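You operate a simulated robot arm through the tools that you are given. There is no shell and no other tool.

Carry out the task below with a simulated robot arm. There is one attempt and no reset: what you move stays moved.

TASK
Wind both cranks right back, then lift the blue and the orange lever.
Fine: the mesh must not slip from a bar under tension; the black lever stays down.
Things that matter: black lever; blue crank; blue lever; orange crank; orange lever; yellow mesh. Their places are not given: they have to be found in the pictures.

Only the result counts: the job must be done as asked and must still hold three seconds after the hand-in. Knocking over, shifting, dropping, spilling or breaking anything else fails it.

THE ROBOT
A 6-joint arm with a two-finger parallel gripper, fixed in place. Base frame: the origin is on the floor under the middle of its stand, x ahead of it, y to its left, z up. Readings come in cm, degrees, newtons and seconds.
With the tool pointing down near the work surface it reaches from about 34 to 82 cm from the base axis. Its first joint turns from -166.0 to 166.0 degrees. Payload 3.43 kg.
The TCP is the grasp point between the finger pads, 3.4 cm short of the fingertips. In the tool frame z runs along the fingers and y along their closing line. Largest opening 12.8 cm; finger width 2.4, thickness 1.2; the body of the gripper, 4.8 by 13 cm, starts 9.6 cm behind the TCP.
Orientation is told as [roll, pitch, yaw] about the base's x, y, z axes, in that order, counted from this pose: with the fingers straight down and closing along the base's y, the tool's x points along the base's -x, its y along +y and its z along -z.

THE INTERFACE
- The arm moves only by the tool play_rows. Its argument "plan" is a list of rows, each a list of 7 numbers: the turn, a rotation vector about the base's x, y, z in rad, then the shift along the base's x, y, z in cm, then the opening, from 0 (shut) to 1 (fully open). In form: [[ax, ay, az, tx, ty, tz, gripper], ...]. A call has 1 to 20 rows; each row shifts and turns the commanded pose from where the row before left it. Rows are played at 5 a second. More than 5 cm and 8.6 degrees between two rows, or a gripper value outside its range, and nothing of the call is played. A pose out of reach is approached as far as the arm can. The call stops where the force on the tool passes 40 N (or 10 N more than at its start, if that is more) or the arm is blocked; 0.2 s more then pass. The fingers move at their own pace (about 4.5 cm/s each) and stop on an object; they squeeze with about 25 N. The grip force told is the motor's: it shows also when the fingers shut on nothing. Time passes only in rows, and 0.2 s behind the last, so rows that do not move let the fingers close. The reply holds the time, the measured pose of the TCP, the force on the tool along the base axes, the opening and the grip force, in the units named above and with some noise, with the torque about the TCP (base axes, N m) and any sound that the robot's microphone picked up.
- Cameras (640 x 400 px; columns grow to the right, rows downward): "scene" is fixed at [4.98, -49.81, 164.58]; the picture's right is [0.91, -0.43, 0.00], its down [-0.24, -0.52, -0.82] and it looks along [0.35, 0.74, -0.57] (base axes); focal length 340 px, centre (320, 200). "wrist" rides on the gripper at [7.6, -1.1, -16] in the tool frame; the picture's right is [0.15, 0.99, 0.00], its down [-0.88, 0.13, -0.46] and it looks along [-0.45, 0.07, 0.89] (tool axes); focal length 234 px, centre (320, 200).
- get_image(camera): a new picture of that camera. It takes no simulated time.
- locate(camera, pixels): for up to 12 pixels [column, row] of the newest picture of that camera ("zoom" is the newest enlarged one), the place [x, y, z] in the base frame of the surface seen there, good to about 0.2 cm. It takes no simulated time.
- zoom(camera, box): a new picture of the part [left, top, right, bottom] of that camera's present view, enlarged. It takes no simulated time.
- close_job(): hands the job in; it is judged then, once.

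Open the gripper and draw the arm clear of the work before you hand the job in, unless the task says otherwise.

The tools are called by a JSON object that holds its "op" and its "data". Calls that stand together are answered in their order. play_rows: Moves the arm, as the interface text tells. Its arguments: {"type":"object","properties":{"plan":{"type":"array","items":{"type":"array","items":{"type":"number"}}}},"required":["plan"]} The other tools are called the same way: get_image (camera) takes a picture; locate (camera, pixels) gives the place of the surface under pixels of a picture; zoom (camera, box) takes an enlarged picture of a part of a camera's view; close_job () hands the job in.

At the start:

```text
t: 0.0
position: [41.51, 20.5, 121.99]
ee_rot: [0.1, -0.1, 0.0]
force: [-0.3, -0.2, -0.2]
wrist_torque: [0.0, -0.04, 0.02]
gripper_width: 12.77
grasp_force: 0.0
```

scene: 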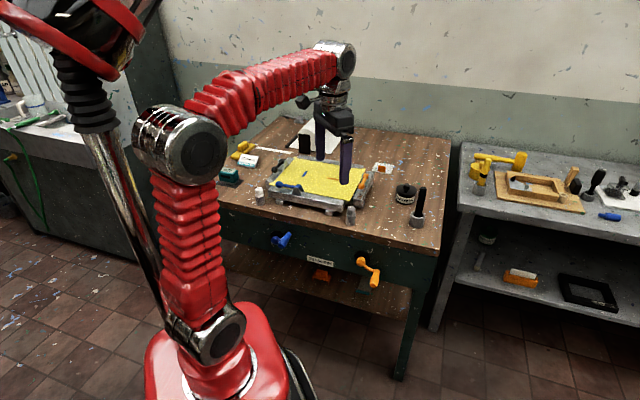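
wrist: 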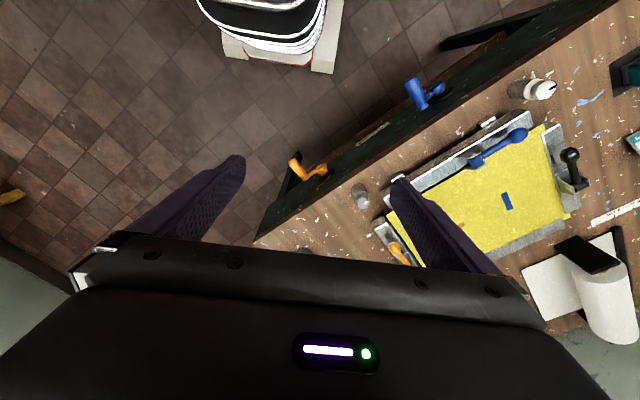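

I start by looking closer at the workbench: the mesh on the frame around (320,180) and the two cranks at about (282,240) and (370,270) in the scene picture.

{"op": "zoom", "data": {"camera": "scene", "box": [220, 130, 420, 255]}}

{"op": "zoom", "data": {"camera": "scene", "box": [240, 210, 420, 322]}}

{"op": "zoom", "data": {"camera": "wrist", "box": [260, 50, 640, 288]}}

```text
3.20 times, centred on (320, 192) of scene
```

zoom: 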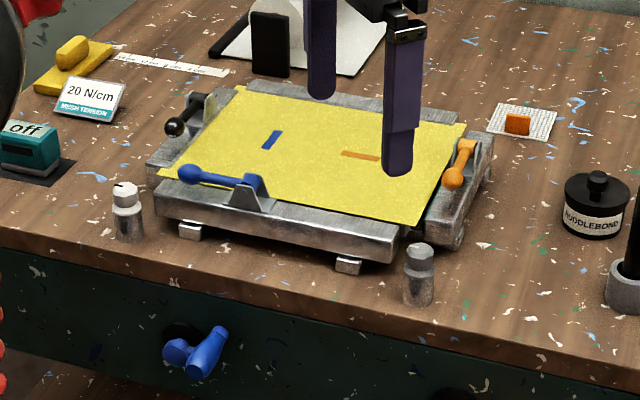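

```text
3.56 times, centred on (330, 266) of scene
```

zoom: 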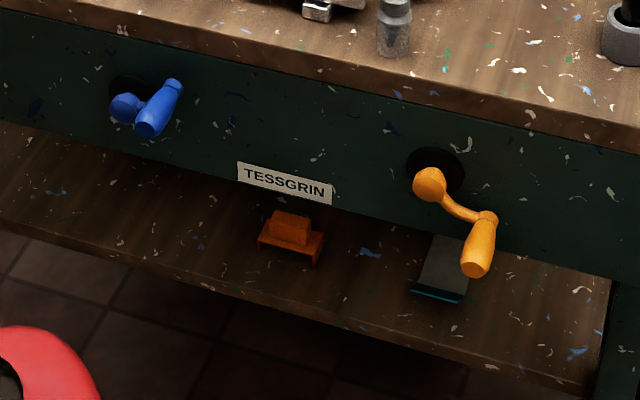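

```text
1.68 times, centred on (450, 169) of wrist
```

zoom: 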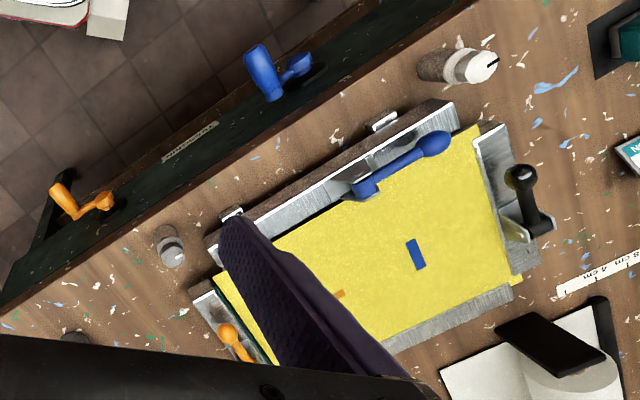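

The wrist zoom shows the blue lever from knob (432,143) to pivot (365,185), the black lever (522,180)-(540,225), and the cranks at (265,72)/(298,65) and (62,195)/(102,200). I locate these points.

{"op": "locate", "data": {"camera": "zoom", "pixels": [[432, 143], [365, 185], [519, 178], [538, 224], [227, 333], [245, 355], [262, 72], [298, 66], [62, 196], [104, 201], [415, 255], [330, 265]]}}

{"op": "zoom", "data": {"camera": "scene", "box": [260, 220, 320, 258]}}

```text
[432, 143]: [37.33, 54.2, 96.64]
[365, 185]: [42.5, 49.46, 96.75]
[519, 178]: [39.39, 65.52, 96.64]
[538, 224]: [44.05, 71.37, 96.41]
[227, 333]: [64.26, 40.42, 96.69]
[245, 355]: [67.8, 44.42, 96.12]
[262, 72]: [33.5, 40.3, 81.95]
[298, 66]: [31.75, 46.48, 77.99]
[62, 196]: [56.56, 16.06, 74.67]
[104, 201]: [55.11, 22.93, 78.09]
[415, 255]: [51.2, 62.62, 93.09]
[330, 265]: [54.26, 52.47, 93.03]
```

```text
10.53 times, centred on (290, 239) of scene
```

zoom: 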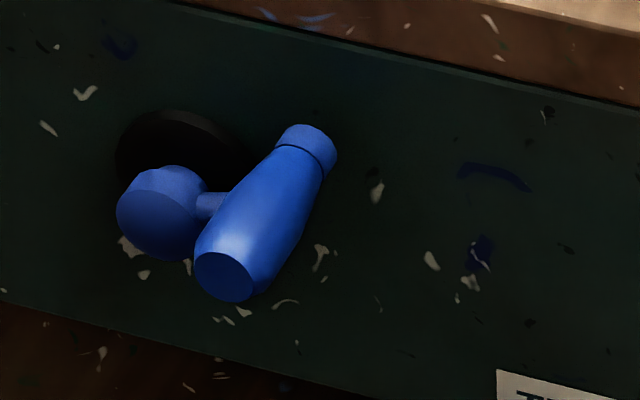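

The blue crank close-up shows the hub at (160,215), the handle from (305,145) to (225,277). I locate those and panel points for the plane.

{"op": "locate", "data": {"camera": "zoom", "pixels": [[160, 225], [165, 180], [210, 205], [305, 140], [265, 215], [225, 277], [185, 135], [100, 300], [450, 140], [450, 300], [150, 120], [240, 150]]}}

{"op": "zoom", "data": {"camera": "scene", "box": [340, 245, 400, 283]}}

```text
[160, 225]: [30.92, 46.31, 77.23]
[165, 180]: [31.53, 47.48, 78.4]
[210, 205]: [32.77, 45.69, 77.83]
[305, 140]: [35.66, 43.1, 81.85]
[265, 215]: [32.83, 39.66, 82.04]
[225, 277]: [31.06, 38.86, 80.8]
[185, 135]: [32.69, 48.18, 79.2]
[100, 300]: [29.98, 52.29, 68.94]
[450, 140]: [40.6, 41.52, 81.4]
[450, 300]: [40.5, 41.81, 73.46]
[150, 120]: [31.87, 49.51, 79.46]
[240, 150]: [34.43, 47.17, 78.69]
```

```text
10.53 times, centred on (370, 264) of scene
```

zoom: 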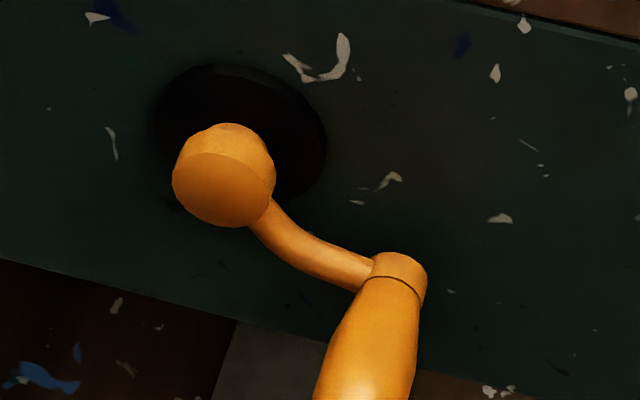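

Orange crank close-up: hub at (225,175), arm to (400,270), handle going down to (365,395). I locate these and panel points.

{"op": "locate", "data": {"camera": "zoom", "pixels": [[222, 190], [225, 140], [310, 250], [400, 265], [390, 320], [365, 390], [290, 110], [100, 200], [500, 150], [520, 330], [180, 100], [310, 170]]}}

{"op": "zoom", "data": {"camera": "scene", "box": [350, 255, 410, 293]}}

```text
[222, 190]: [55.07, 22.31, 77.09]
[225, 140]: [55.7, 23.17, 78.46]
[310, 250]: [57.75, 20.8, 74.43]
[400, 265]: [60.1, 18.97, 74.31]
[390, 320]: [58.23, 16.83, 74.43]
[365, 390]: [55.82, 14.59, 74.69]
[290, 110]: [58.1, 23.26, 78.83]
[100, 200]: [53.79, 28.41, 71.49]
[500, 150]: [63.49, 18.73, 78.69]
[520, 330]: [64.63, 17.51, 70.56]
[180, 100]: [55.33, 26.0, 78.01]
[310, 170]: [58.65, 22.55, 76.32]
```

```text
10.53 times, centred on (380, 274) of scene
```

zoom: 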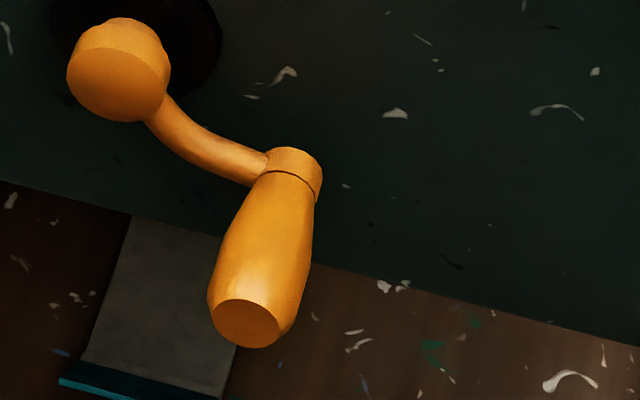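

Handles stick straight out of a panel on the plane x+y≈82.2 (normal (-0.707,-0.707)); blue hub ≈ along -10.9, z 77, orange hub ≈ along 23.2, z 77. Now I look for arrows or marks near the cranks and for lever details.

{"op": "zoom", "data": {"camera": "scene", "box": [265, 150, 345, 200]}}

{"op": "zoom", "data": {"camera": "scene", "box": [330, 160, 390, 215]}}

{"op": "zoom", "data": {"camera": "wrist", "box": [400, 60, 460, 120]}}

{"op": "zoom", "data": {"camera": "wrist", "box": [270, 140, 350, 190]}}

{"op": "zoom", "data": {"camera": "scene", "box": [210, 130, 290, 190]}}

```text
8.00 times, centred on (305, 175) of scene
```

zoom: 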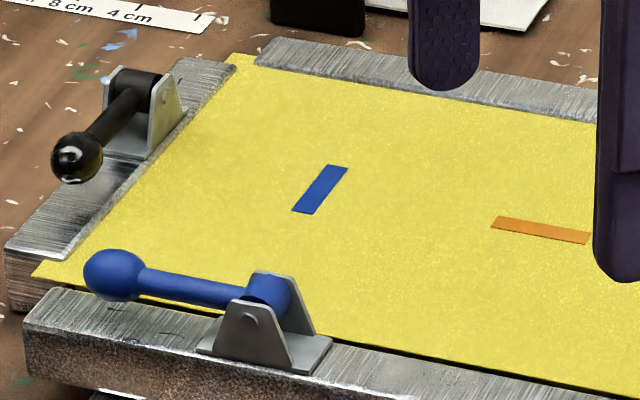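

```text
7.27 times, centred on (360, 188) of scene
```

zoom: 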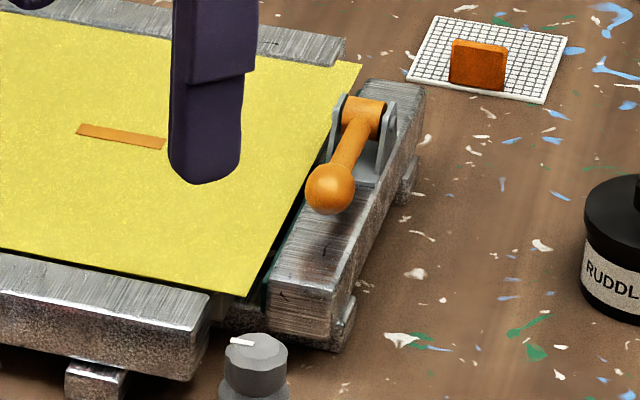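

```text
6.67 times, centred on (430, 90) of wrist
```

zoom: 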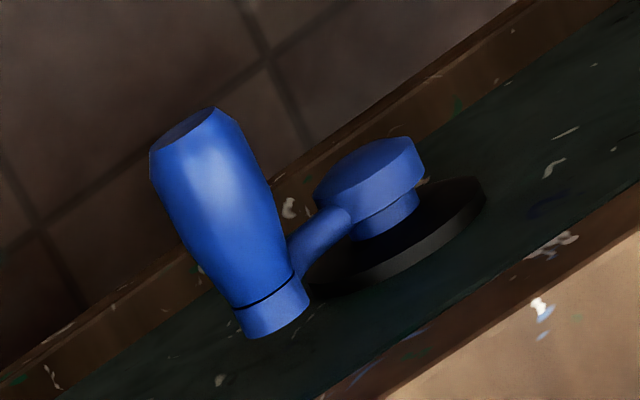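

```text
8.00 times, centred on (310, 165) of wrist
```

zoom: 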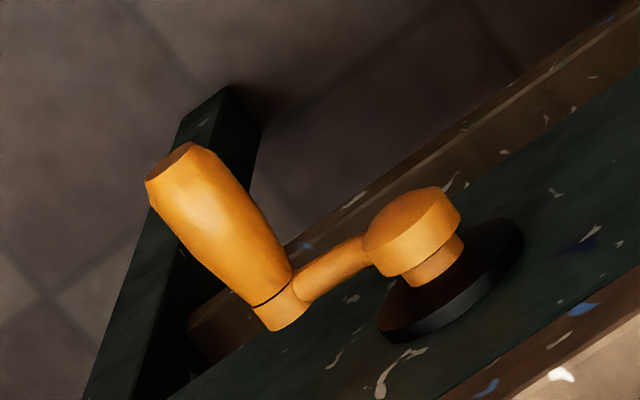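

```text
6.67 times, centred on (250, 160) of scene
```

zoom: 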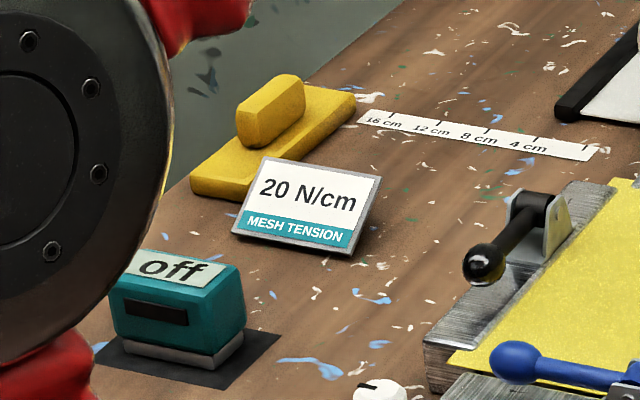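

No arrows are painted near the cranks, so the direction must be felt out. I turn the tool by 45° yaw (closing line along the panel) and move toward a stand-off in front of the blue crank handle (handle axis about x 33, y 40.6, z 81).

{"op": "play_rows", "data": {"plan": [[0, 0, 0.0982, -1.73, 1.85, -2.1, 0.5], [0, 0, 0.0982, -1.73, 1.85, -2.1, 0.5], [0, 0, 0.0982, -1.73, 1.85, -2.1, 0.5], [0, 0, 0.0982, -1.73, 1.85, -2.1, 0.5], [0, 0, 0.0982, -1.73, 1.85, -2.1, 0.5], [0, 0, 0.0982, -1.73, 1.85, -2.1, 0.5], [0, 0, 0.0982, -1.73, 1.85, -2.1, 0.5], [0, 0, 0.0982, -1.73, 1.85, -2.1, 0.5], [0, 0, 0, 0, 0, 0, 0.5]]}}

{"op": "get_image", "data": {"camera": "scene"}}

{"op": "get_image", "data": {"camera": "wrist"}}

```text
t: 2.0
position: [27.79, 35.25, 105.07]
ee_rot: [0.1, -0.1, 45.0]
force: [-0.3, -0.1, 0.2]
wrist_torque: [0.01, 0.0, -0.01]
gripper_width: 6.42
grasp_force: 0.1
```

```text
taken
```

scene: 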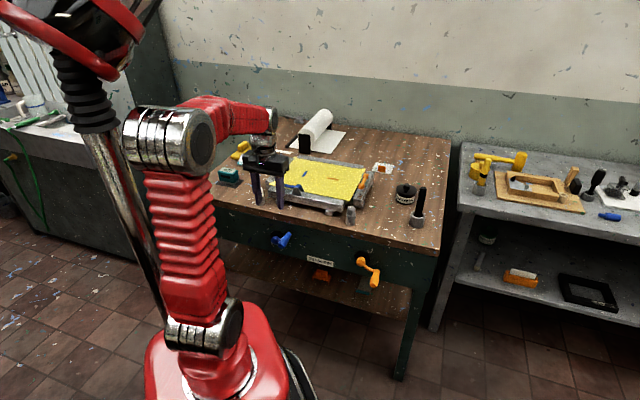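

```text
taken
```

wrist: 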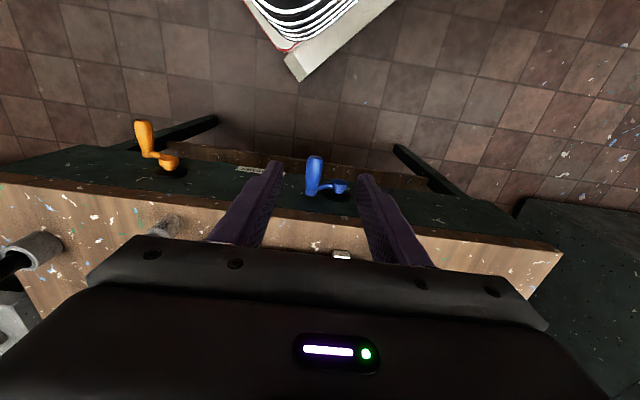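

The tool now sits above and in front of the blue crank, which appears at (318,178) in the wrist view between the fingers. I tilt the tool 45° toward the panel and go down to the stand-off.

{"op": "play_rows", "data": {"plan": [[0.0926, -0.0926, 0, 0, 0, -2.5, 0.5], [0.0926, -0.0926, 0, 0, 0, -2.5, 0.5], [0.0926, -0.0926, 0, 0, 0, -2.5, 0.5], [0.0926, -0.0926, 0, 0, 0, -2.5, 0.5], [0.0926, -0.0926, 0, 0, 0, -2.5, 0.5], [0.0926, -0.0926, 0, 0, 0, -2.5, 0.5], [0, 0, 0, 0, 0, -2.0, 0.5], [0, 0, 0, 0, 0, 0, 0.5]]}}

{"op": "get_image", "data": {"camera": "wrist"}}

{"op": "get_image", "data": {"camera": "scene"}}

```text
t: 3.8
position: [29.16, 35.37, 90.35]
ee_rot: [-2.5, -38.3, 45.2]
force: [1.0, -0.4, 0.4]
wrist_torque: [-0.01, 0.0, 0.01]
gripper_width: 6.4
grasp_force: 0.0
out of reach, approached as far as the arm can: row 5, 6
```

```text
taken
```

wrist: 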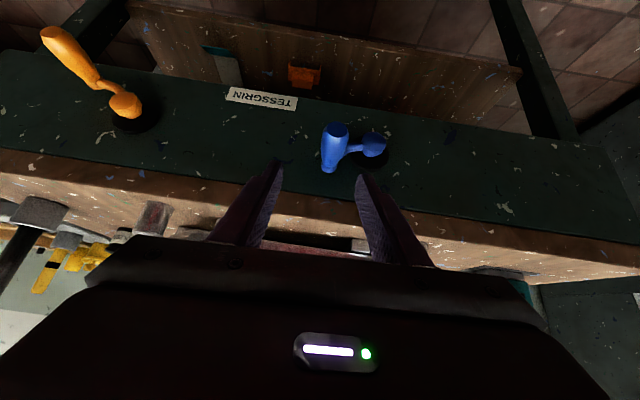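

```text
taken
```

scene: 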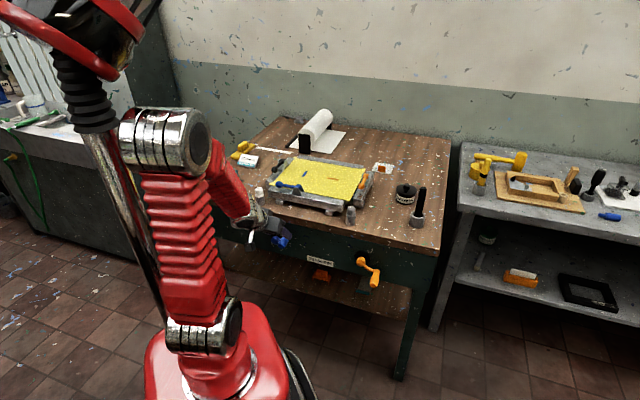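

The arm reached about 38° tilt (45° is just out of reach here). I tilt back toward 30° and check the pose; the blue crank handle is at (333,150) in the wrist view between the fingertips.

{"op": "play_rows", "data": {"plan": [[-0.0926, 0.0926, 0, 0, 0, 0, 0.5], [-0.0926, 0.0926, 0, 0, 0, 0, 0.5], [0, 0, 0, 0, 0, 0, 0.5]]}}

{"op": "get_image", "data": {"camera": "wrist"}}

{"op": "zoom", "data": {"camera": "wrist", "box": [260, 100, 440, 212]}}

```text
t: 4.6
position: [29.72, 34.82, 90.4]
ee_rot: [-4.5, -30.8, 45.1]
force: [0.0, 0.0, 0.4]
wrist_torque: [0.01, -0.01, 0.02]
gripper_width: 6.39
grasp_force: 0.1
out of reach, approached as far as the arm can: row 1, 2
```

```text
taken
```

wrist: 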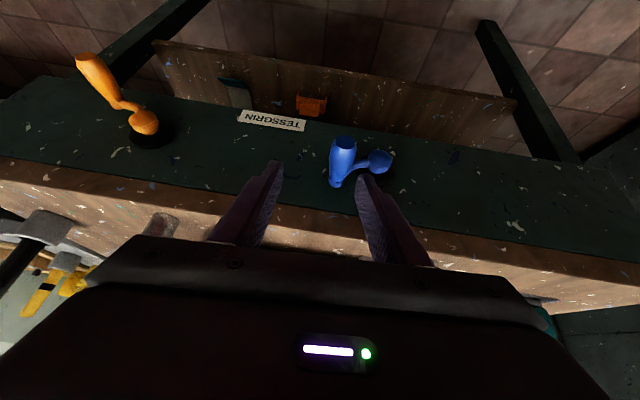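

```text
3.56 times, centred on (350, 156) of wrist
```

zoom: 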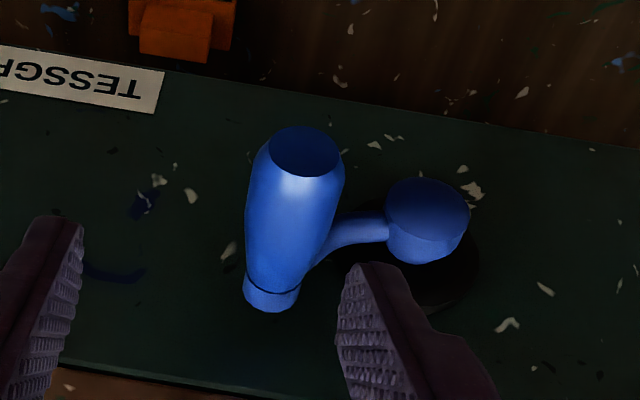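

Still slightly limited in reach at this small radius; nearer to the panel it should be fine. I locate handle and hub points plus the table edge in this zoom.

{"op": "locate", "data": {"camera": "zoom", "pixels": [[306, 152], [290, 220], [262, 285], [272, 303], [428, 205], [425, 245], [365, 232], [320, 180], [250, 395], [60, 358], [460, 280], [200, 388]]}}

{"op": "locate", "data": {"camera": "wrist", "pixels": [[100, 170], [450, 232], [560, 262], [140, 125], [90, 65], [120, 100], [340, 145], [375, 163]]}}

```text
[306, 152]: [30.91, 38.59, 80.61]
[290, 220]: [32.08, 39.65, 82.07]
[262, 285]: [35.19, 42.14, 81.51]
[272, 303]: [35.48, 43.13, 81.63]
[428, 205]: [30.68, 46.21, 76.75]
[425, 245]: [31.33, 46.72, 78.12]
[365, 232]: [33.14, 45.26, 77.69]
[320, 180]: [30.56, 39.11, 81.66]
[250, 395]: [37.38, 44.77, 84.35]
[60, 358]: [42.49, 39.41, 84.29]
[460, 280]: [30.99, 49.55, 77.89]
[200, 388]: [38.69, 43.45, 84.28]
```

```text
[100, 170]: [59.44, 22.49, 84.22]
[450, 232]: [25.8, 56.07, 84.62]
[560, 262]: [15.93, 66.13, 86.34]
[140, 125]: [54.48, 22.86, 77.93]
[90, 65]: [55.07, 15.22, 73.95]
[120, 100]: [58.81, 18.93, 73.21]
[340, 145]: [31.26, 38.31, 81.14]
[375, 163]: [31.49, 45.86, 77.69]
```

Handle axis is at along -5.43, z 80.6, out to 9 cm; hub centre z 76.75, radius ≈6.75 cm; the tabletop has no overhang. I shift to a nearer stand-off with about 25° tilt and read back the true pose.

{"op": "play_rows", "data": {"plan": [[-0.0617, 0.0617, 0, 2.4, 2.5, 0.8, 0.5], [0, 0, 0, 0, 0, 0, 0.5], [0, 0, 0, 0, 0, 0, 0.5]]}}

```text
t: 5.4
position: [32.29, 37.44, 91.24]
ee_rot: [-4.5, -25.8, 45.1]
force: [-0.7, -1.1, -0.2]
wrist_torque: [-0.02, 0.01, -0.02]
gripper_width: 6.41
grasp_force: 0.0
```

The commanded pose was clamped to the reached one; now the reading is reliable. I remove the small roll and move to the stand-off above the handle.

{"op": "play_rows", "data": {"plan": [[0.05, 0.05, 0.034, -1.1, 0.2, -1.2, 0.5], [0, 0, 0, -0.9, 0.3, -1.2, 0.5], [0, 0, 0, 0, 0, 0, 0.5]]}}

{"op": "get_image", "data": {"camera": "wrist"}}

```text
t: 6.2
position: [30.28, 37.97, 88.8]
ee_rot: [0.0, -25.9, 45.1]
force: [0.1, 1.0, 0.1]
wrist_torque: [0.02, -0.03, 0.01]
gripper_width: 6.4
grasp_force: 0.2
```

```text
taken
```

wrist: 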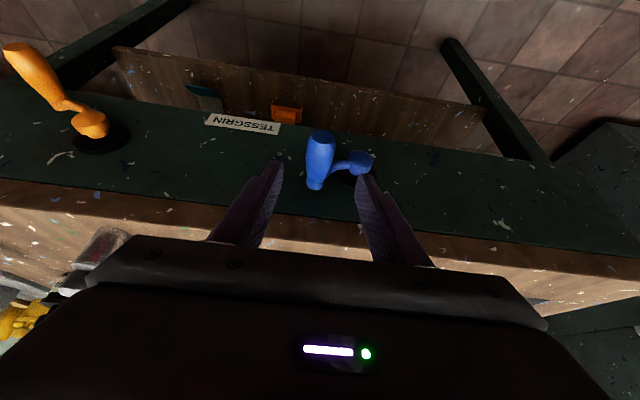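

Aligned with the handle between the fingers at (320,160). Before touching, I take reference pictures of the frame, to compare bar positions later.

{"op": "zoom", "data": {"camera": "scene", "box": [260, 150, 390, 231]}}

{"op": "zoom", "data": {"camera": "scene", "box": [335, 160, 385, 210]}}

{"op": "zoom", "data": {"camera": "scene", "box": [262, 175, 342, 225]}}

```text
4.92 times, centred on (325, 190) of scene
```

zoom: 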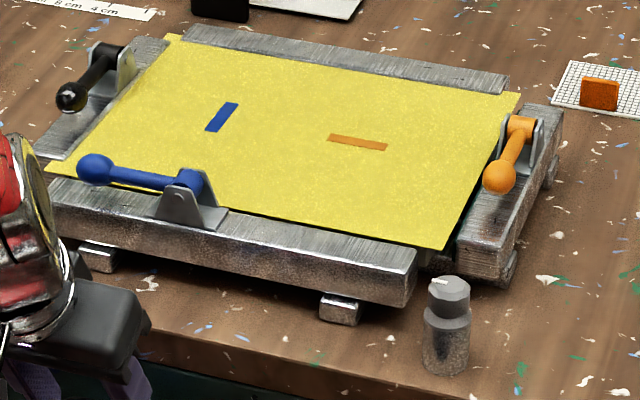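

```text
8.00 times, centred on (360, 185) of scene
```

zoom: 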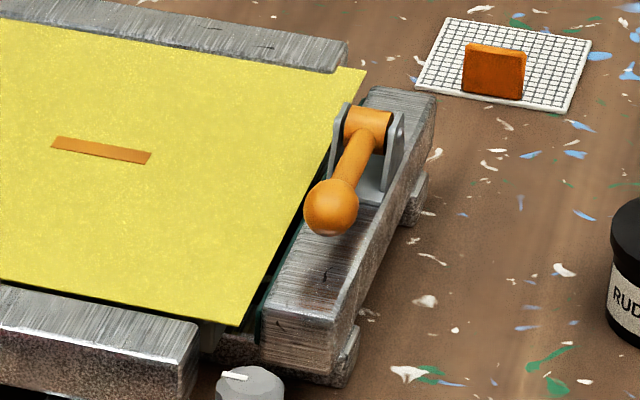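

```text
8.00 times, centred on (302, 200) of scene
```

zoom: 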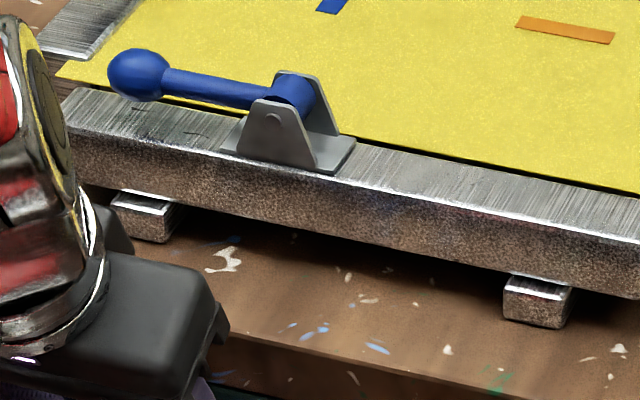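

References taken. Now I slide down over the handle to TCP (32.8, 40.5, 80.6) with fingers open and check before closing.

{"op": "play_rows", "data": {"plan": [[0, 0, 0, 0.5, 0.5, -1.64, 0.5], [0, 0, 0, 0.5, 0.5, -1.64, 0.5], [0, 0, 0, 0.5, 0.5, -1.64, 0.5], [0, 0, 0, 0.5, 0.5, -1.64, 0.5], [0, 0, 0, 0.5, 0.5, -1.64, 0.5], [0, 0, 0, 0, 0, 0, 0.5]]}}

{"op": "get_image", "data": {"camera": "wrist"}}

{"op": "get_image", "data": {"camera": "scene"}}

```text
t: 7.6
position: [32.48, 40.32, 80.64]
ee_rot: [0.1, -25.9, 45.0]
force: [0.0, 0.1, 0.6]
wrist_torque: [-0.01, 0.01, 0.02]
gripper_width: 6.38
grasp_force: 0.0
```

```text
taken
```

wrist: 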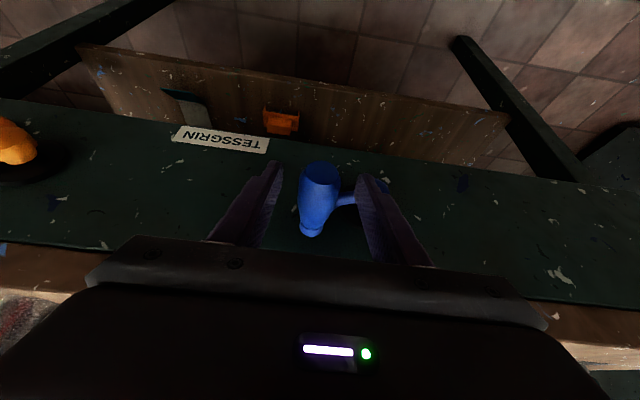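

```text
taken
```

scene: 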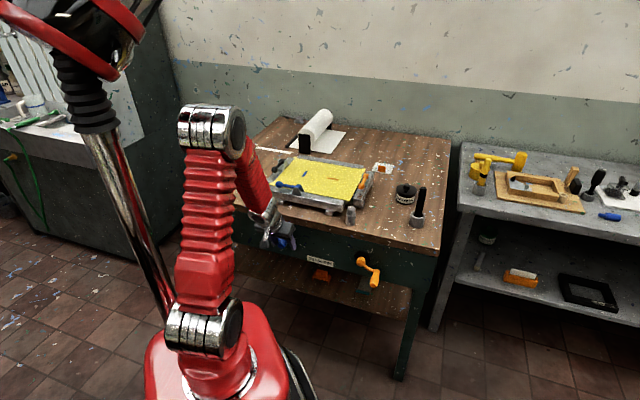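

The handle is centred between the fingers at (318,195). I close the gripper on it.

{"op": "play_rows", "data": {"plan": [[0, 0, 0, 0, 0, 0, 0.0], [0, 0, 0, 0, 0, 0, 0.0], [0, 0, 0, 0, 0, 0, 0.0], [0, 0, 0, 0, 0, 0, 0.0], [0, 0, 0, 0, 0, 0, 0.0]]}}

{"op": "get_image", "data": {"camera": "wrist"}}

```text
t: 8.8
position: [32.59, 40.25, 80.66]
ee_rot: [-0.1, -25.7, 44.9]
force: [2.3, -2.2, 0.1]
wrist_torque: [0.02, -0.08, -0.8]
gripper_width: 3.12
grasp_force: 44.9
```

```text
taken
```

wrist: 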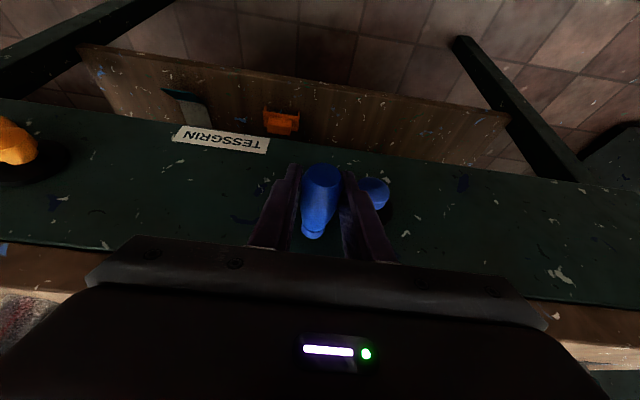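

Gripped at 3.12 cm width. I test a small turn counter-clockwise (seen from the front), 10° in two steps, and read the forces.

{"op": "play_rows", "data": {"plan": [[0, 0, 0, -0.25, 0.25, 0.47, 0.0], [0, 0, 0, -0.28, 0.28, 0.43, 0.0], [0, 0, 0, 0, 0, 0, 0.0]]}}

{"op": "zoom", "data": {"camera": "scene", "box": [262, 175, 342, 225]}}

{"op": "get_image", "data": {"camera": "wrist"}}

```text
t: 9.6
position: [31.97, 40.93, 81.57]
ee_rot: [0.0, -25.8, 45.1]
force: [-4.7, 9.3, -12.0]
wrist_torque: [0.17, -0.18, -0.78]
gripper_width: 3.12
grasp_force: 44.8
```

```text
8.00 times, centred on (302, 200) of scene
```

zoom: 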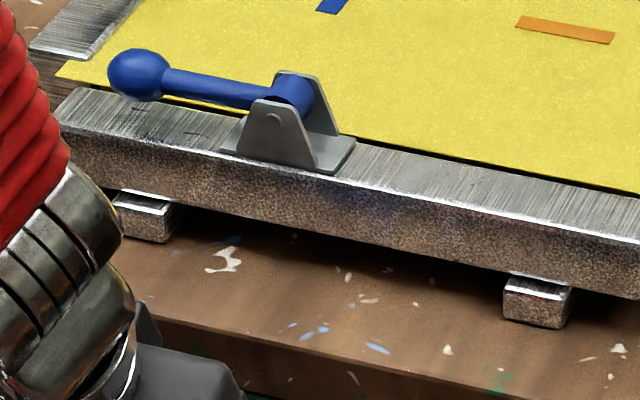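

```text
taken
```

wrist: 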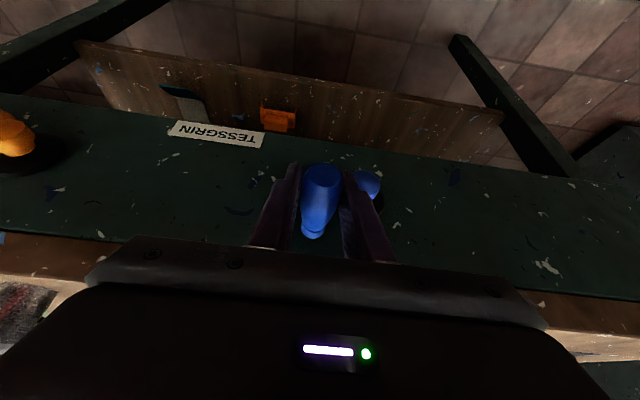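

Force on the tool now is about 15 N toward the hub and nearly zero tangentially, so the crank turns easily but my circle is slightly off. I move 0.05 cm inward to learn the stiffness.

{"op": "play_rows", "data": {"plan": [[0, 0, 0, -0.025, 0.025, -0.035, 0.0], [0, 0, 0, 0, 0, 0, 0.0], [0, 0, 0, 0, 0, 0, 0.0]]}}

```text
t: 10.4
position: [31.99, 40.9, 81.57]
ee_rot: [0.1, -25.8, 45.1]
force: [-4.4, 8.4, -9.1]
wrist_torque: [0.15, -0.15, -0.81]
gripper_width: 3.11
grasp_force: 44.4
```

Stiffness is roughly 50 N/cm, and tangential resistance counter-clockwise was nearly nil. I turn back 10° clockwise to the starting place and compare the resistance.

{"op": "play_rows", "data": {"plan": [[0, 0, 0, 0.28, -0.28, -0.41, 0.0], [0, 0, 0, 0.25, -0.25, -0.44, 0.0]]}}

{"op": "play_rows", "data": {"plan": [[0, 0, 0, 0, 0, 0, 0.0], [0, 0, 0, 0, 0, 0, 0.0]]}}

```text
t: 11.0
position: [32.45, 40.3, 80.63]
ee_rot: [-0.1, -25.7, 45.1]
force: [-4.2, -1.3, -0.1]
wrist_torque: [-0.08, 0.07, -0.64]
gripper_width: 3.11
grasp_force: 44.7
```

```text
t: 11.6
position: [32.56, 40.37, 80.53]
ee_rot: [0.0, -25.8, 45.0]
force: [-3.9, -5.2, 0.1]
wrist_torque: [-0.05, 0.04, -0.81]
gripper_width: 3.1
grasp_force: 45.5
```

At the start pose the force is almost nil again. I repeat counter-clockwise in 5° steps with a slightly more inward path, reading forces after each.

{"op": "play_rows", "data": {"plan": [[0, 0, 0, -0.28, 0.28, 0.42, 0.0], [0, 0, 0, 0, 0, 0, 0.0]]}}

{"op": "play_rows", "data": {"plan": [[0, 0, 0, -0.31, 0.31, 0.38, 0.0], [0, 0, 0, 0, 0, 0, 0.0]]}}

{"op": "play_rows", "data": {"plan": [[0, 0, 0, -0.34, 0.34, 0.33, 0.0], [0, 0, 0, 0, 0, 0, 0.0]]}}

```text
t: 12.2
position: [32.22, 40.57, 81.03]
ee_rot: [-0.1, -25.9, 45.1]
force: [-4.1, -10.8, 4.6]
wrist_torque: [-0.01, 0.04, -0.81]
gripper_width: 3.1
grasp_force: 45.6
```

```text
t: 12.8
position: [32.09, 40.84, 81.51]
ee_rot: [0.0, -25.8, 45.0]
force: [-4.2, -18.6, 12.1]
wrist_torque: [-0.1, 0.12, -0.72]
gripper_width: 3.1
grasp_force: 45.0
```

```text
t: 13.4
position: [31.88, 41.21, 82.0]
ee_rot: [0.0, -25.9, 45.0]
force: [1.3, -25.6, 23.0]
wrist_torque: [-0.01, 0.1, -0.51]
gripper_width: 3.1
grasp_force: 45.0
```

The two paths bracket the true circle: centre ≈ along -10.75, z 76.44, radius 6.76, handle now at about 53°. I correct the radius and continue counter-clockwise to 80°, then inspect forces and the frame.

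{"op": "play_rows", "data": {"plan": [[0, 0, 0, -0.512, 0.372, 0.564, 0.0], [0, 0, 0, -0.755, 0.755, 0.498, 0.0], [0, 0, 0, -0.805, 0.805, 0.305, 0.0], [0, 0, 0, 0, 0, 0, 0.0]]}}

{"op": "zoom", "data": {"camera": "scene", "box": [262, 175, 342, 225]}}

{"op": "get_image", "data": {"camera": "wrist"}}

```text
t: 14.4
position: [29.7, 43.39, 83.19]
ee_rot: [0.1, -25.9, 45.2]
force: [10.9, 13.9, -6.8]
wrist_torque: [0.49, -0.51, -0.67]
gripper_width: 3.1
grasp_force: 44.5
```

```text
8.00 times, centred on (302, 200) of scene
```

zoom: 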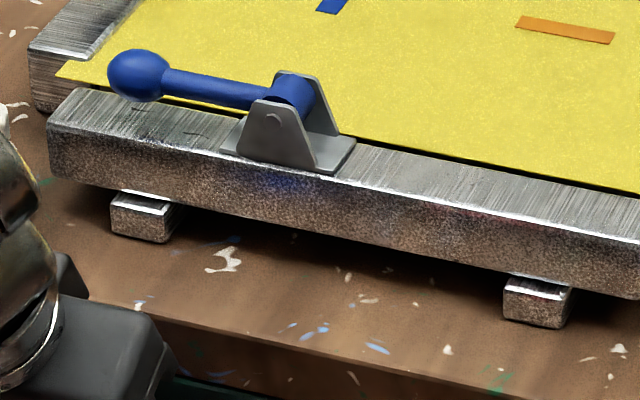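

```text
taken
```

wrist: 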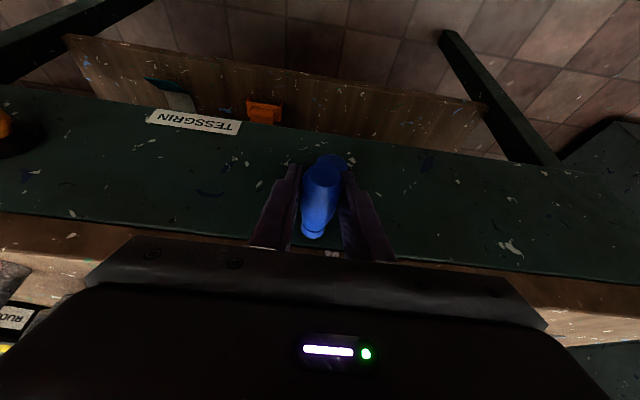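

Moving is nearly force-free tangentially and the blue bar shows no visible shift yet (foot at (145,215), bar corner (60,95) unchanged). I take high zooms as finer references before continuing.

{"op": "zoom", "data": {"camera": "scene", "box": [264, 178, 296, 210]}}

{"op": "zoom", "data": {"camera": "scene", "box": [316, 185, 356, 225]}}

```text
12.50 times, centred on (280, 194) of scene
```

zoom: 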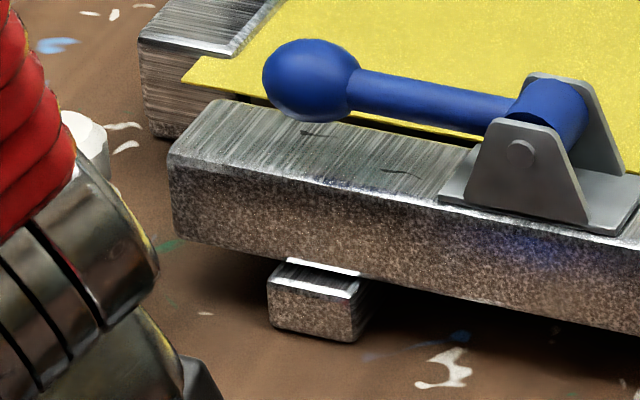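

```text
10.00 times, centred on (336, 205) of scene
```

zoom: 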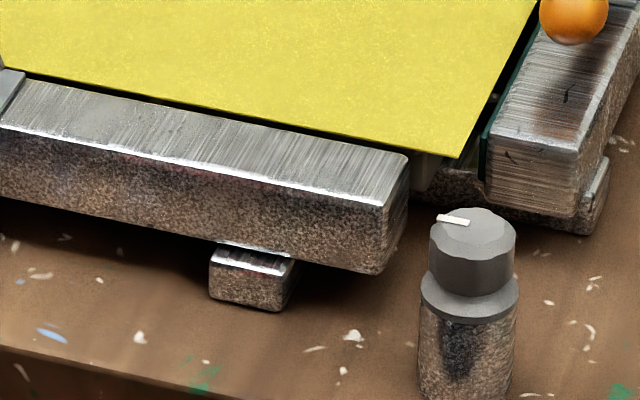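

No visible change yet. I continue counter-clockwise from 80° to 130°, with a small in-panel correction.

{"op": "play_rows", "data": {"plan": [[0, 0, 0, -0.795, 0.865, 0.083, 0.0], [0, 0, 0, -0.828, 0.828, -0.1, 0.0], [0, 0, 0, -0.803, 0.803, -0.306, 0.0], [0, 0, 0, -0.753, 0.753, -0.497, 0.0], [0, 0, 0, -0.68, 0.68, -0.674, 0.0]]}}

{"op": "zoom", "data": {"camera": "scene", "box": [264, 178, 296, 210]}}

{"op": "zoom", "data": {"camera": "scene", "box": [316, 185, 356, 225]}}

{"op": "get_image", "data": {"camera": "wrist"}}

```text
t: 15.6
position: [25.6, 47.2, 81.67]
ee_rot: [0.0, -25.8, 45.1]
force: [-5.7, 8.4, 14.2]
wrist_torque: [-0.27, 0.25, -0.25]
gripper_width: 2.94
grasp_force: 45.2
```

```text
12.50 times, centred on (280, 194) of scene
```

zoom: 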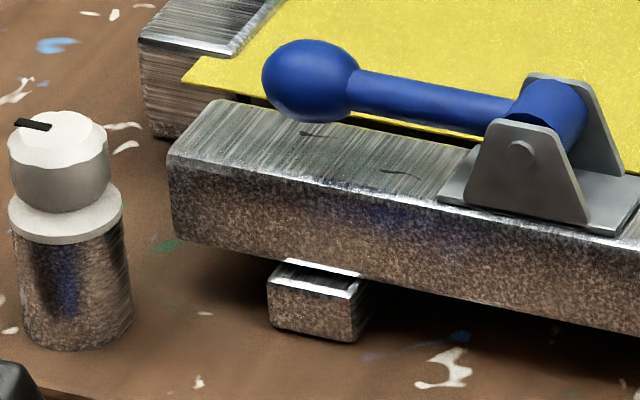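

```text
10.00 times, centred on (336, 205) of scene
```

zoom: 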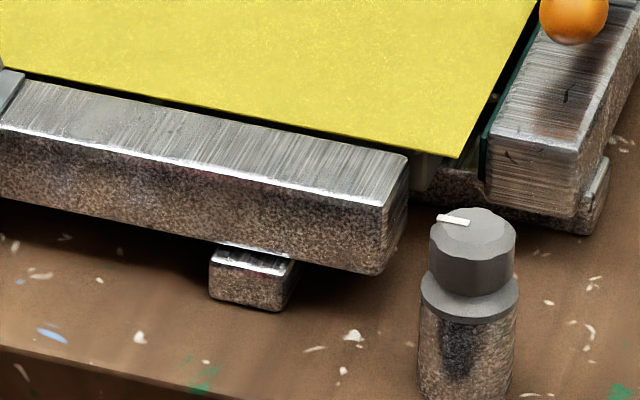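

```text
taken
```

wrist: 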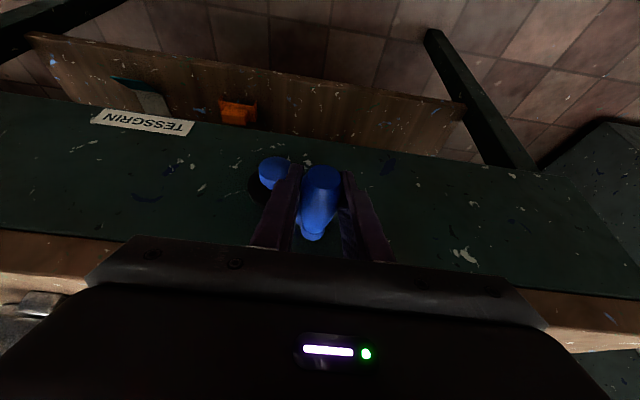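

The crank is now at about 130° with only ~1.5 N friction-like resistance; the bar corner and foot have not shifted. I compare the mesh and its marks with the reference picture, using the same boxes.

{"op": "zoom", "data": {"camera": "scene", "box": [260, 150, 390, 231]}}

{"op": "zoom", "data": {"camera": "scene", "box": [265, 150, 345, 200]}}

{"op": "get_image", "data": {"camera": "scene"}}

```text
4.92 times, centred on (325, 190) of scene
```

zoom: 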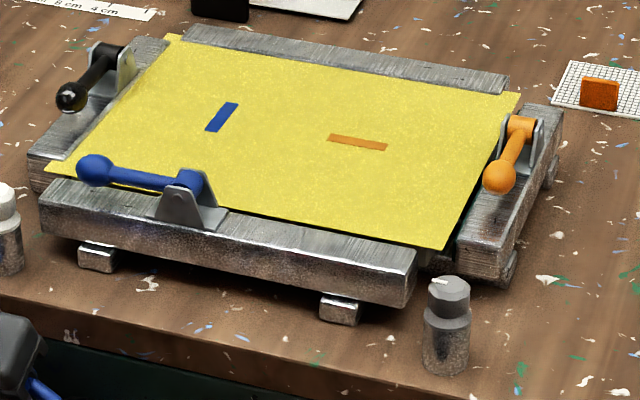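

```text
8.00 times, centred on (305, 175) of scene
```

zoom: 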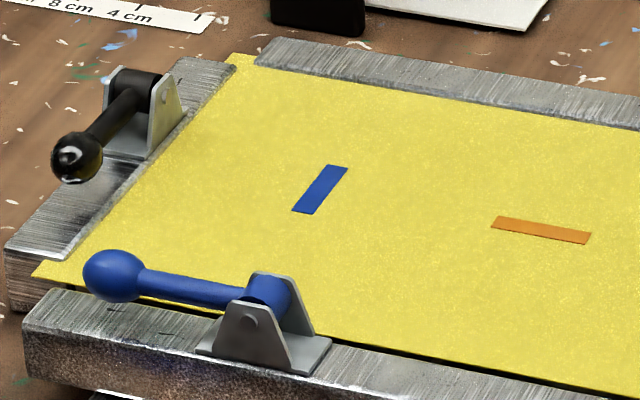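

```text
taken
```

scene: 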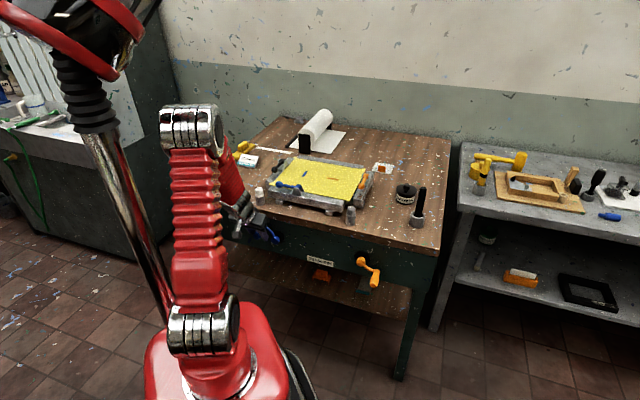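

Marks and bars look unchanged. The "20 N/cm MESH TENSION" card at (248,160) may be a live reading, so I zoom on it and on the "off" box.

{"op": "zoom", "data": {"camera": "scene", "box": [215, 135, 275, 195]}}

{"op": "zoom", "data": {"camera": "scene", "box": [235, 150, 265, 170]}}

```text
6.67 times, centred on (245, 165) of scene
```

zoom: 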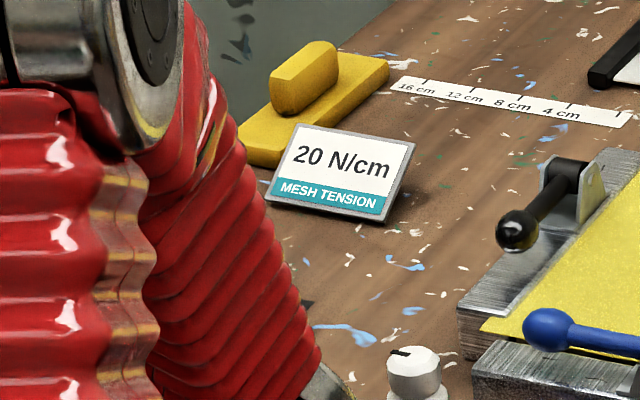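

```text
16.00 times, centred on (250, 160) of scene
```

zoom: 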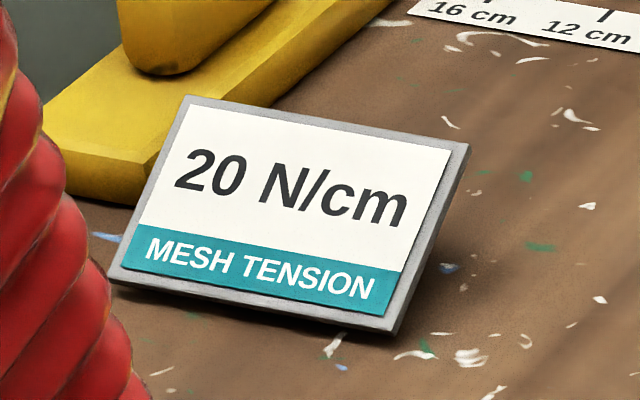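

The card is just a label. I continue counter-clockwise in smaller chunks (130°→160°), correcting the circle by the radial force (17 N outward at 130°).

{"op": "play_rows", "data": {"plan": [[0, 0, 0, -0.668, 0.668, -0.85, 0.0], [0, 0, 0, -0.484, 0.484, -0.978, 0.0], [0, 0, 0, -0.357, 0.357, -1.082, 0.0]]}}

```text
t: 16.4
position: [24.05, 48.81, 78.7]
ee_rot: [0.2, -25.7, 45.2]
force: [-11.9, 18.7, 8.0]
wrist_torque: [-0.58, 0.39, -0.16]
gripper_width: 2.98
grasp_force: 44.8
```

Radial force 23 N outward shows the circle is slightly bigger and lower: a fit of measured points gives centre (-10.88, 76.15), r≈7.02. I continue 158°→190° on the new circle.

{"op": "play_rows", "data": {"plan": [[0, 0, 0, -0.393, 0.421, -1.324, 0.0], [0, 0, 0, -0.076, 0.076, -1.219, 0.0], [0, 0, 0, 0.076, -0.076, -1.219, 0.0]]}}

```text
t: 17.2
position: [23.85, 49.08, 74.82]
ee_rot: [0.0, -25.7, 45.0]
force: [-7.5, 15.6, -2.4]
wrist_torque: [-0.39, 0.31, -0.11]
gripper_width: 2.94
grasp_force: 45.4
```

Good, force drops; measured points fit centre (-10.93, 76.15), r≈7.06. I continue 190°→235°.

{"op": "play_rows", "data": {"plan": [[0, 0, 0, 0.329, -0.301, -1.773, 0.0], [0, 0, 0, 0.702, -0.702, -1.559, 0.0], [0, 0, 0, 0.964, -0.964, -1.249, 0.0]]}}

{"op": "zoom", "data": {"camera": "scene", "box": [264, 178, 296, 210]}}

```text
t: 18.0
position: [25.85, 47.11, 70.38]
ee_rot: [-0.1, -25.7, 45.0]
force: [-3.1, -5.5, 2.9]
wrist_torque: [-0.62, 0.65, 0.25]
gripper_width: 2.94
grasp_force: 44.4
```

```text
12.50 times, centred on (280, 194) of scene
```

zoom: 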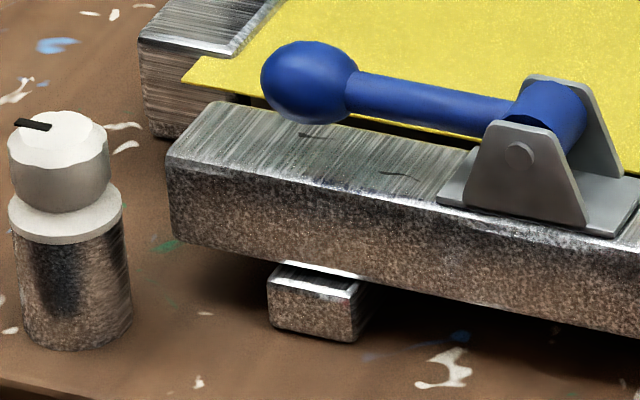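

Compared with before, the blue knob (310,80→308,82) and bracket base (585,222→585,226) seem shifted slightly down-left, i.e. outward — which would mean tightening. I check with the other reference box and a higher zoom.

{"op": "zoom", "data": {"camera": "scene", "box": [262, 175, 342, 225]}}

{"op": "zoom", "data": {"camera": "scene", "box": [316, 185, 356, 225]}}

{"op": "zoom", "data": {"camera": "scene", "box": [286, 180, 306, 200]}}

```text
8.00 times, centred on (302, 200) of scene
```

zoom: 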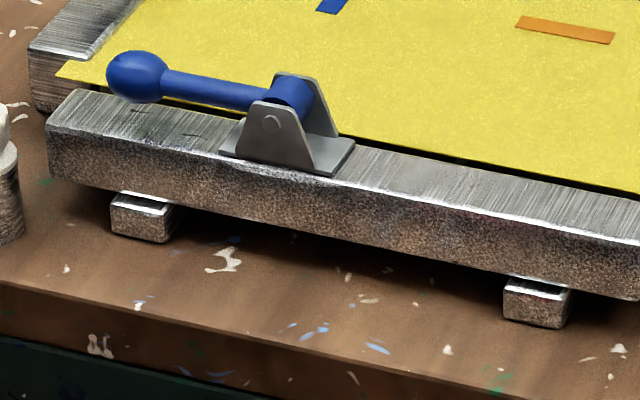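

```text
10.00 times, centred on (336, 205) of scene
```

zoom: 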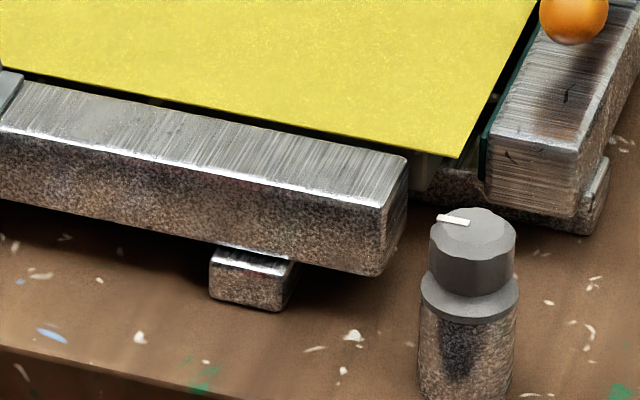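

```text
16.00 times, centred on (296, 190) of scene
```

zoom: 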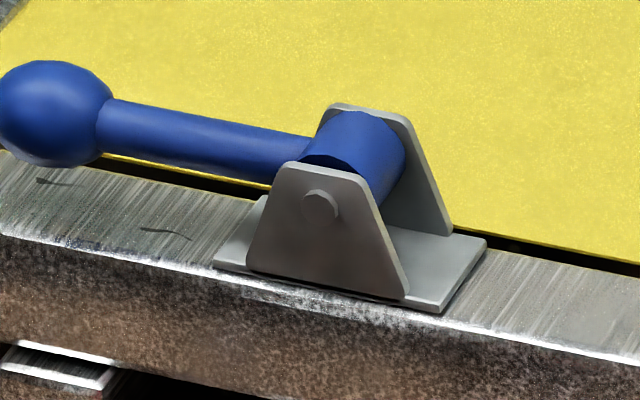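

The shift looks real but small (~2 px at 8x). To decide, I wind clockwise back along the fitted circle (235°→115° first), watching forces, and will compare this 16x view afterwards.

{"op": "play_rows", "data": {"plan": [[0, 0, 0, -0.952, 0.952, 1.262, 0.0], [0, 0, 0, -0.701, 0.701, 1.554, 0.0], [0, 0, 0, -0.392, 0.392, 1.758, 0.0], [0, 0, 0, -0.057, 0.057, 1.841, 0.0], [0, 0, 0, 0.282, -0.282, 1.8, 0.0], [0, 0, 0, 0.602, -0.602, 1.634, 0.0], [0, 0, 0, 0.88, -0.88, 1.359, 0.0], [0, 0, 0, 1.099, -1.099, 0.991, 0.0]]}}

{"op": "zoom", "data": {"camera": "scene", "box": [286, 180, 306, 200]}}

```text
t: 19.8
position: [26.7, 46.36, 82.5]
ee_rot: [0.0, -25.7, 45.0]
force: [-1.2, -10.9, -16.9]
wrist_torque: [0.34, -0.26, -0.18]
gripper_width: 2.94
grasp_force: 44.7
```

```text
16.00 times, centred on (296, 190) of scene
```

zoom: 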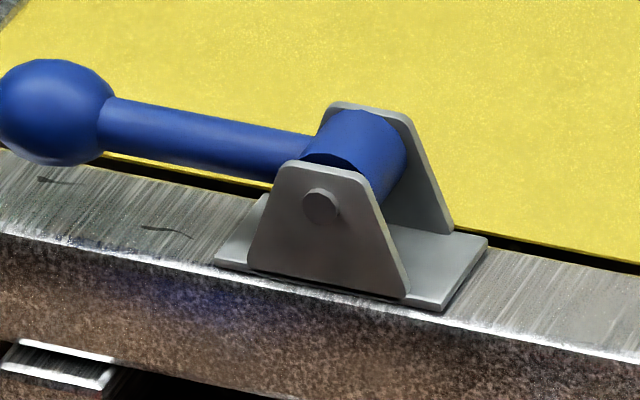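

After 120° clockwise the bracket corner moved back up-right (440,312→441,310; foot corner (17,343→19,341)), so clockwise moves the bar inward, i.e. loosens. I continue clockwise to -5° and compare again.

{"op": "play_rows", "data": {"plan": [[0, 0, 0, 1.228, -1.268, 0.514, 0.0], [0, 0, 0, 1.295, -1.295, 0.08, 0.0], [0, 0, 0, 1.265, -1.265, -0.396, 0.0], [0, 0, 0, 1.15, -1.15, -0.847, 0.0], [0, 0, 0, 0.955, -0.955, -1.238, 0.0]]}}

{"op": "play_rows", "data": {"plan": [[0, 0, 0, 0.696, -0.696, -1.545, 0.0], [0, 0, 0, 0.39, -0.39, -1.748, 0.0], [0, 0, 0, 0.057, -0.057, -1.831, 0.0]]}}

{"op": "zoom", "data": {"camera": "scene", "box": [286, 180, 306, 200]}}

{"op": "get_image", "data": {"camera": "wrist"}}

```text
t: 21.0
position: [32.53, 40.42, 80.62]
ee_rot: [0.1, -25.9, 45.0]
force: [-10.0, -7.0, -1.2]
wrist_torque: [-0.65, 0.66, -0.04]
gripper_width: 2.95
grasp_force: 44.9
```

```text
t: 21.6
position: [33.45, 39.24, 77.44]
ee_rot: [2.6, -25.1, 37.8]
force: [-0.9, 5.0, -2.6]
wrist_torque: [-0.4, 0.4, 1.43]
gripper_width: 3.23
grasp_force: 45.3
stopped in row 3: the force on the tool passed its limit at 45 N (the readings are from after the stop); the commanded pose is now the measured one
```

```text
16.00 times, centred on (296, 190) of scene
```

zoom: 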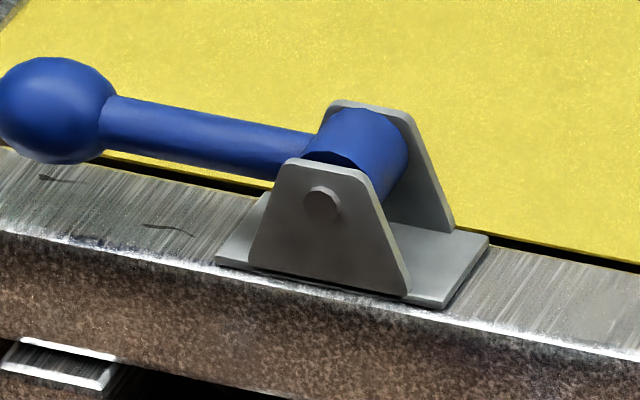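

```text
taken
```

wrist: 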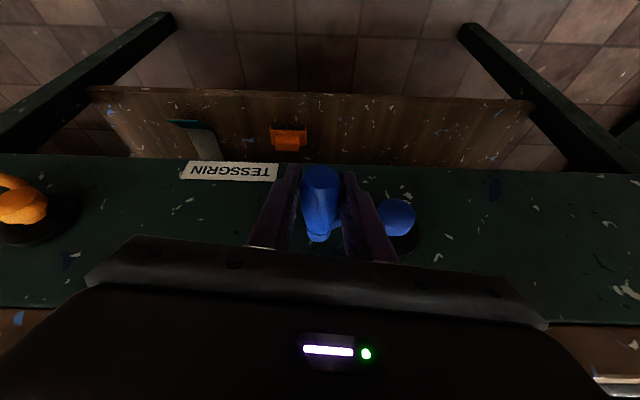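

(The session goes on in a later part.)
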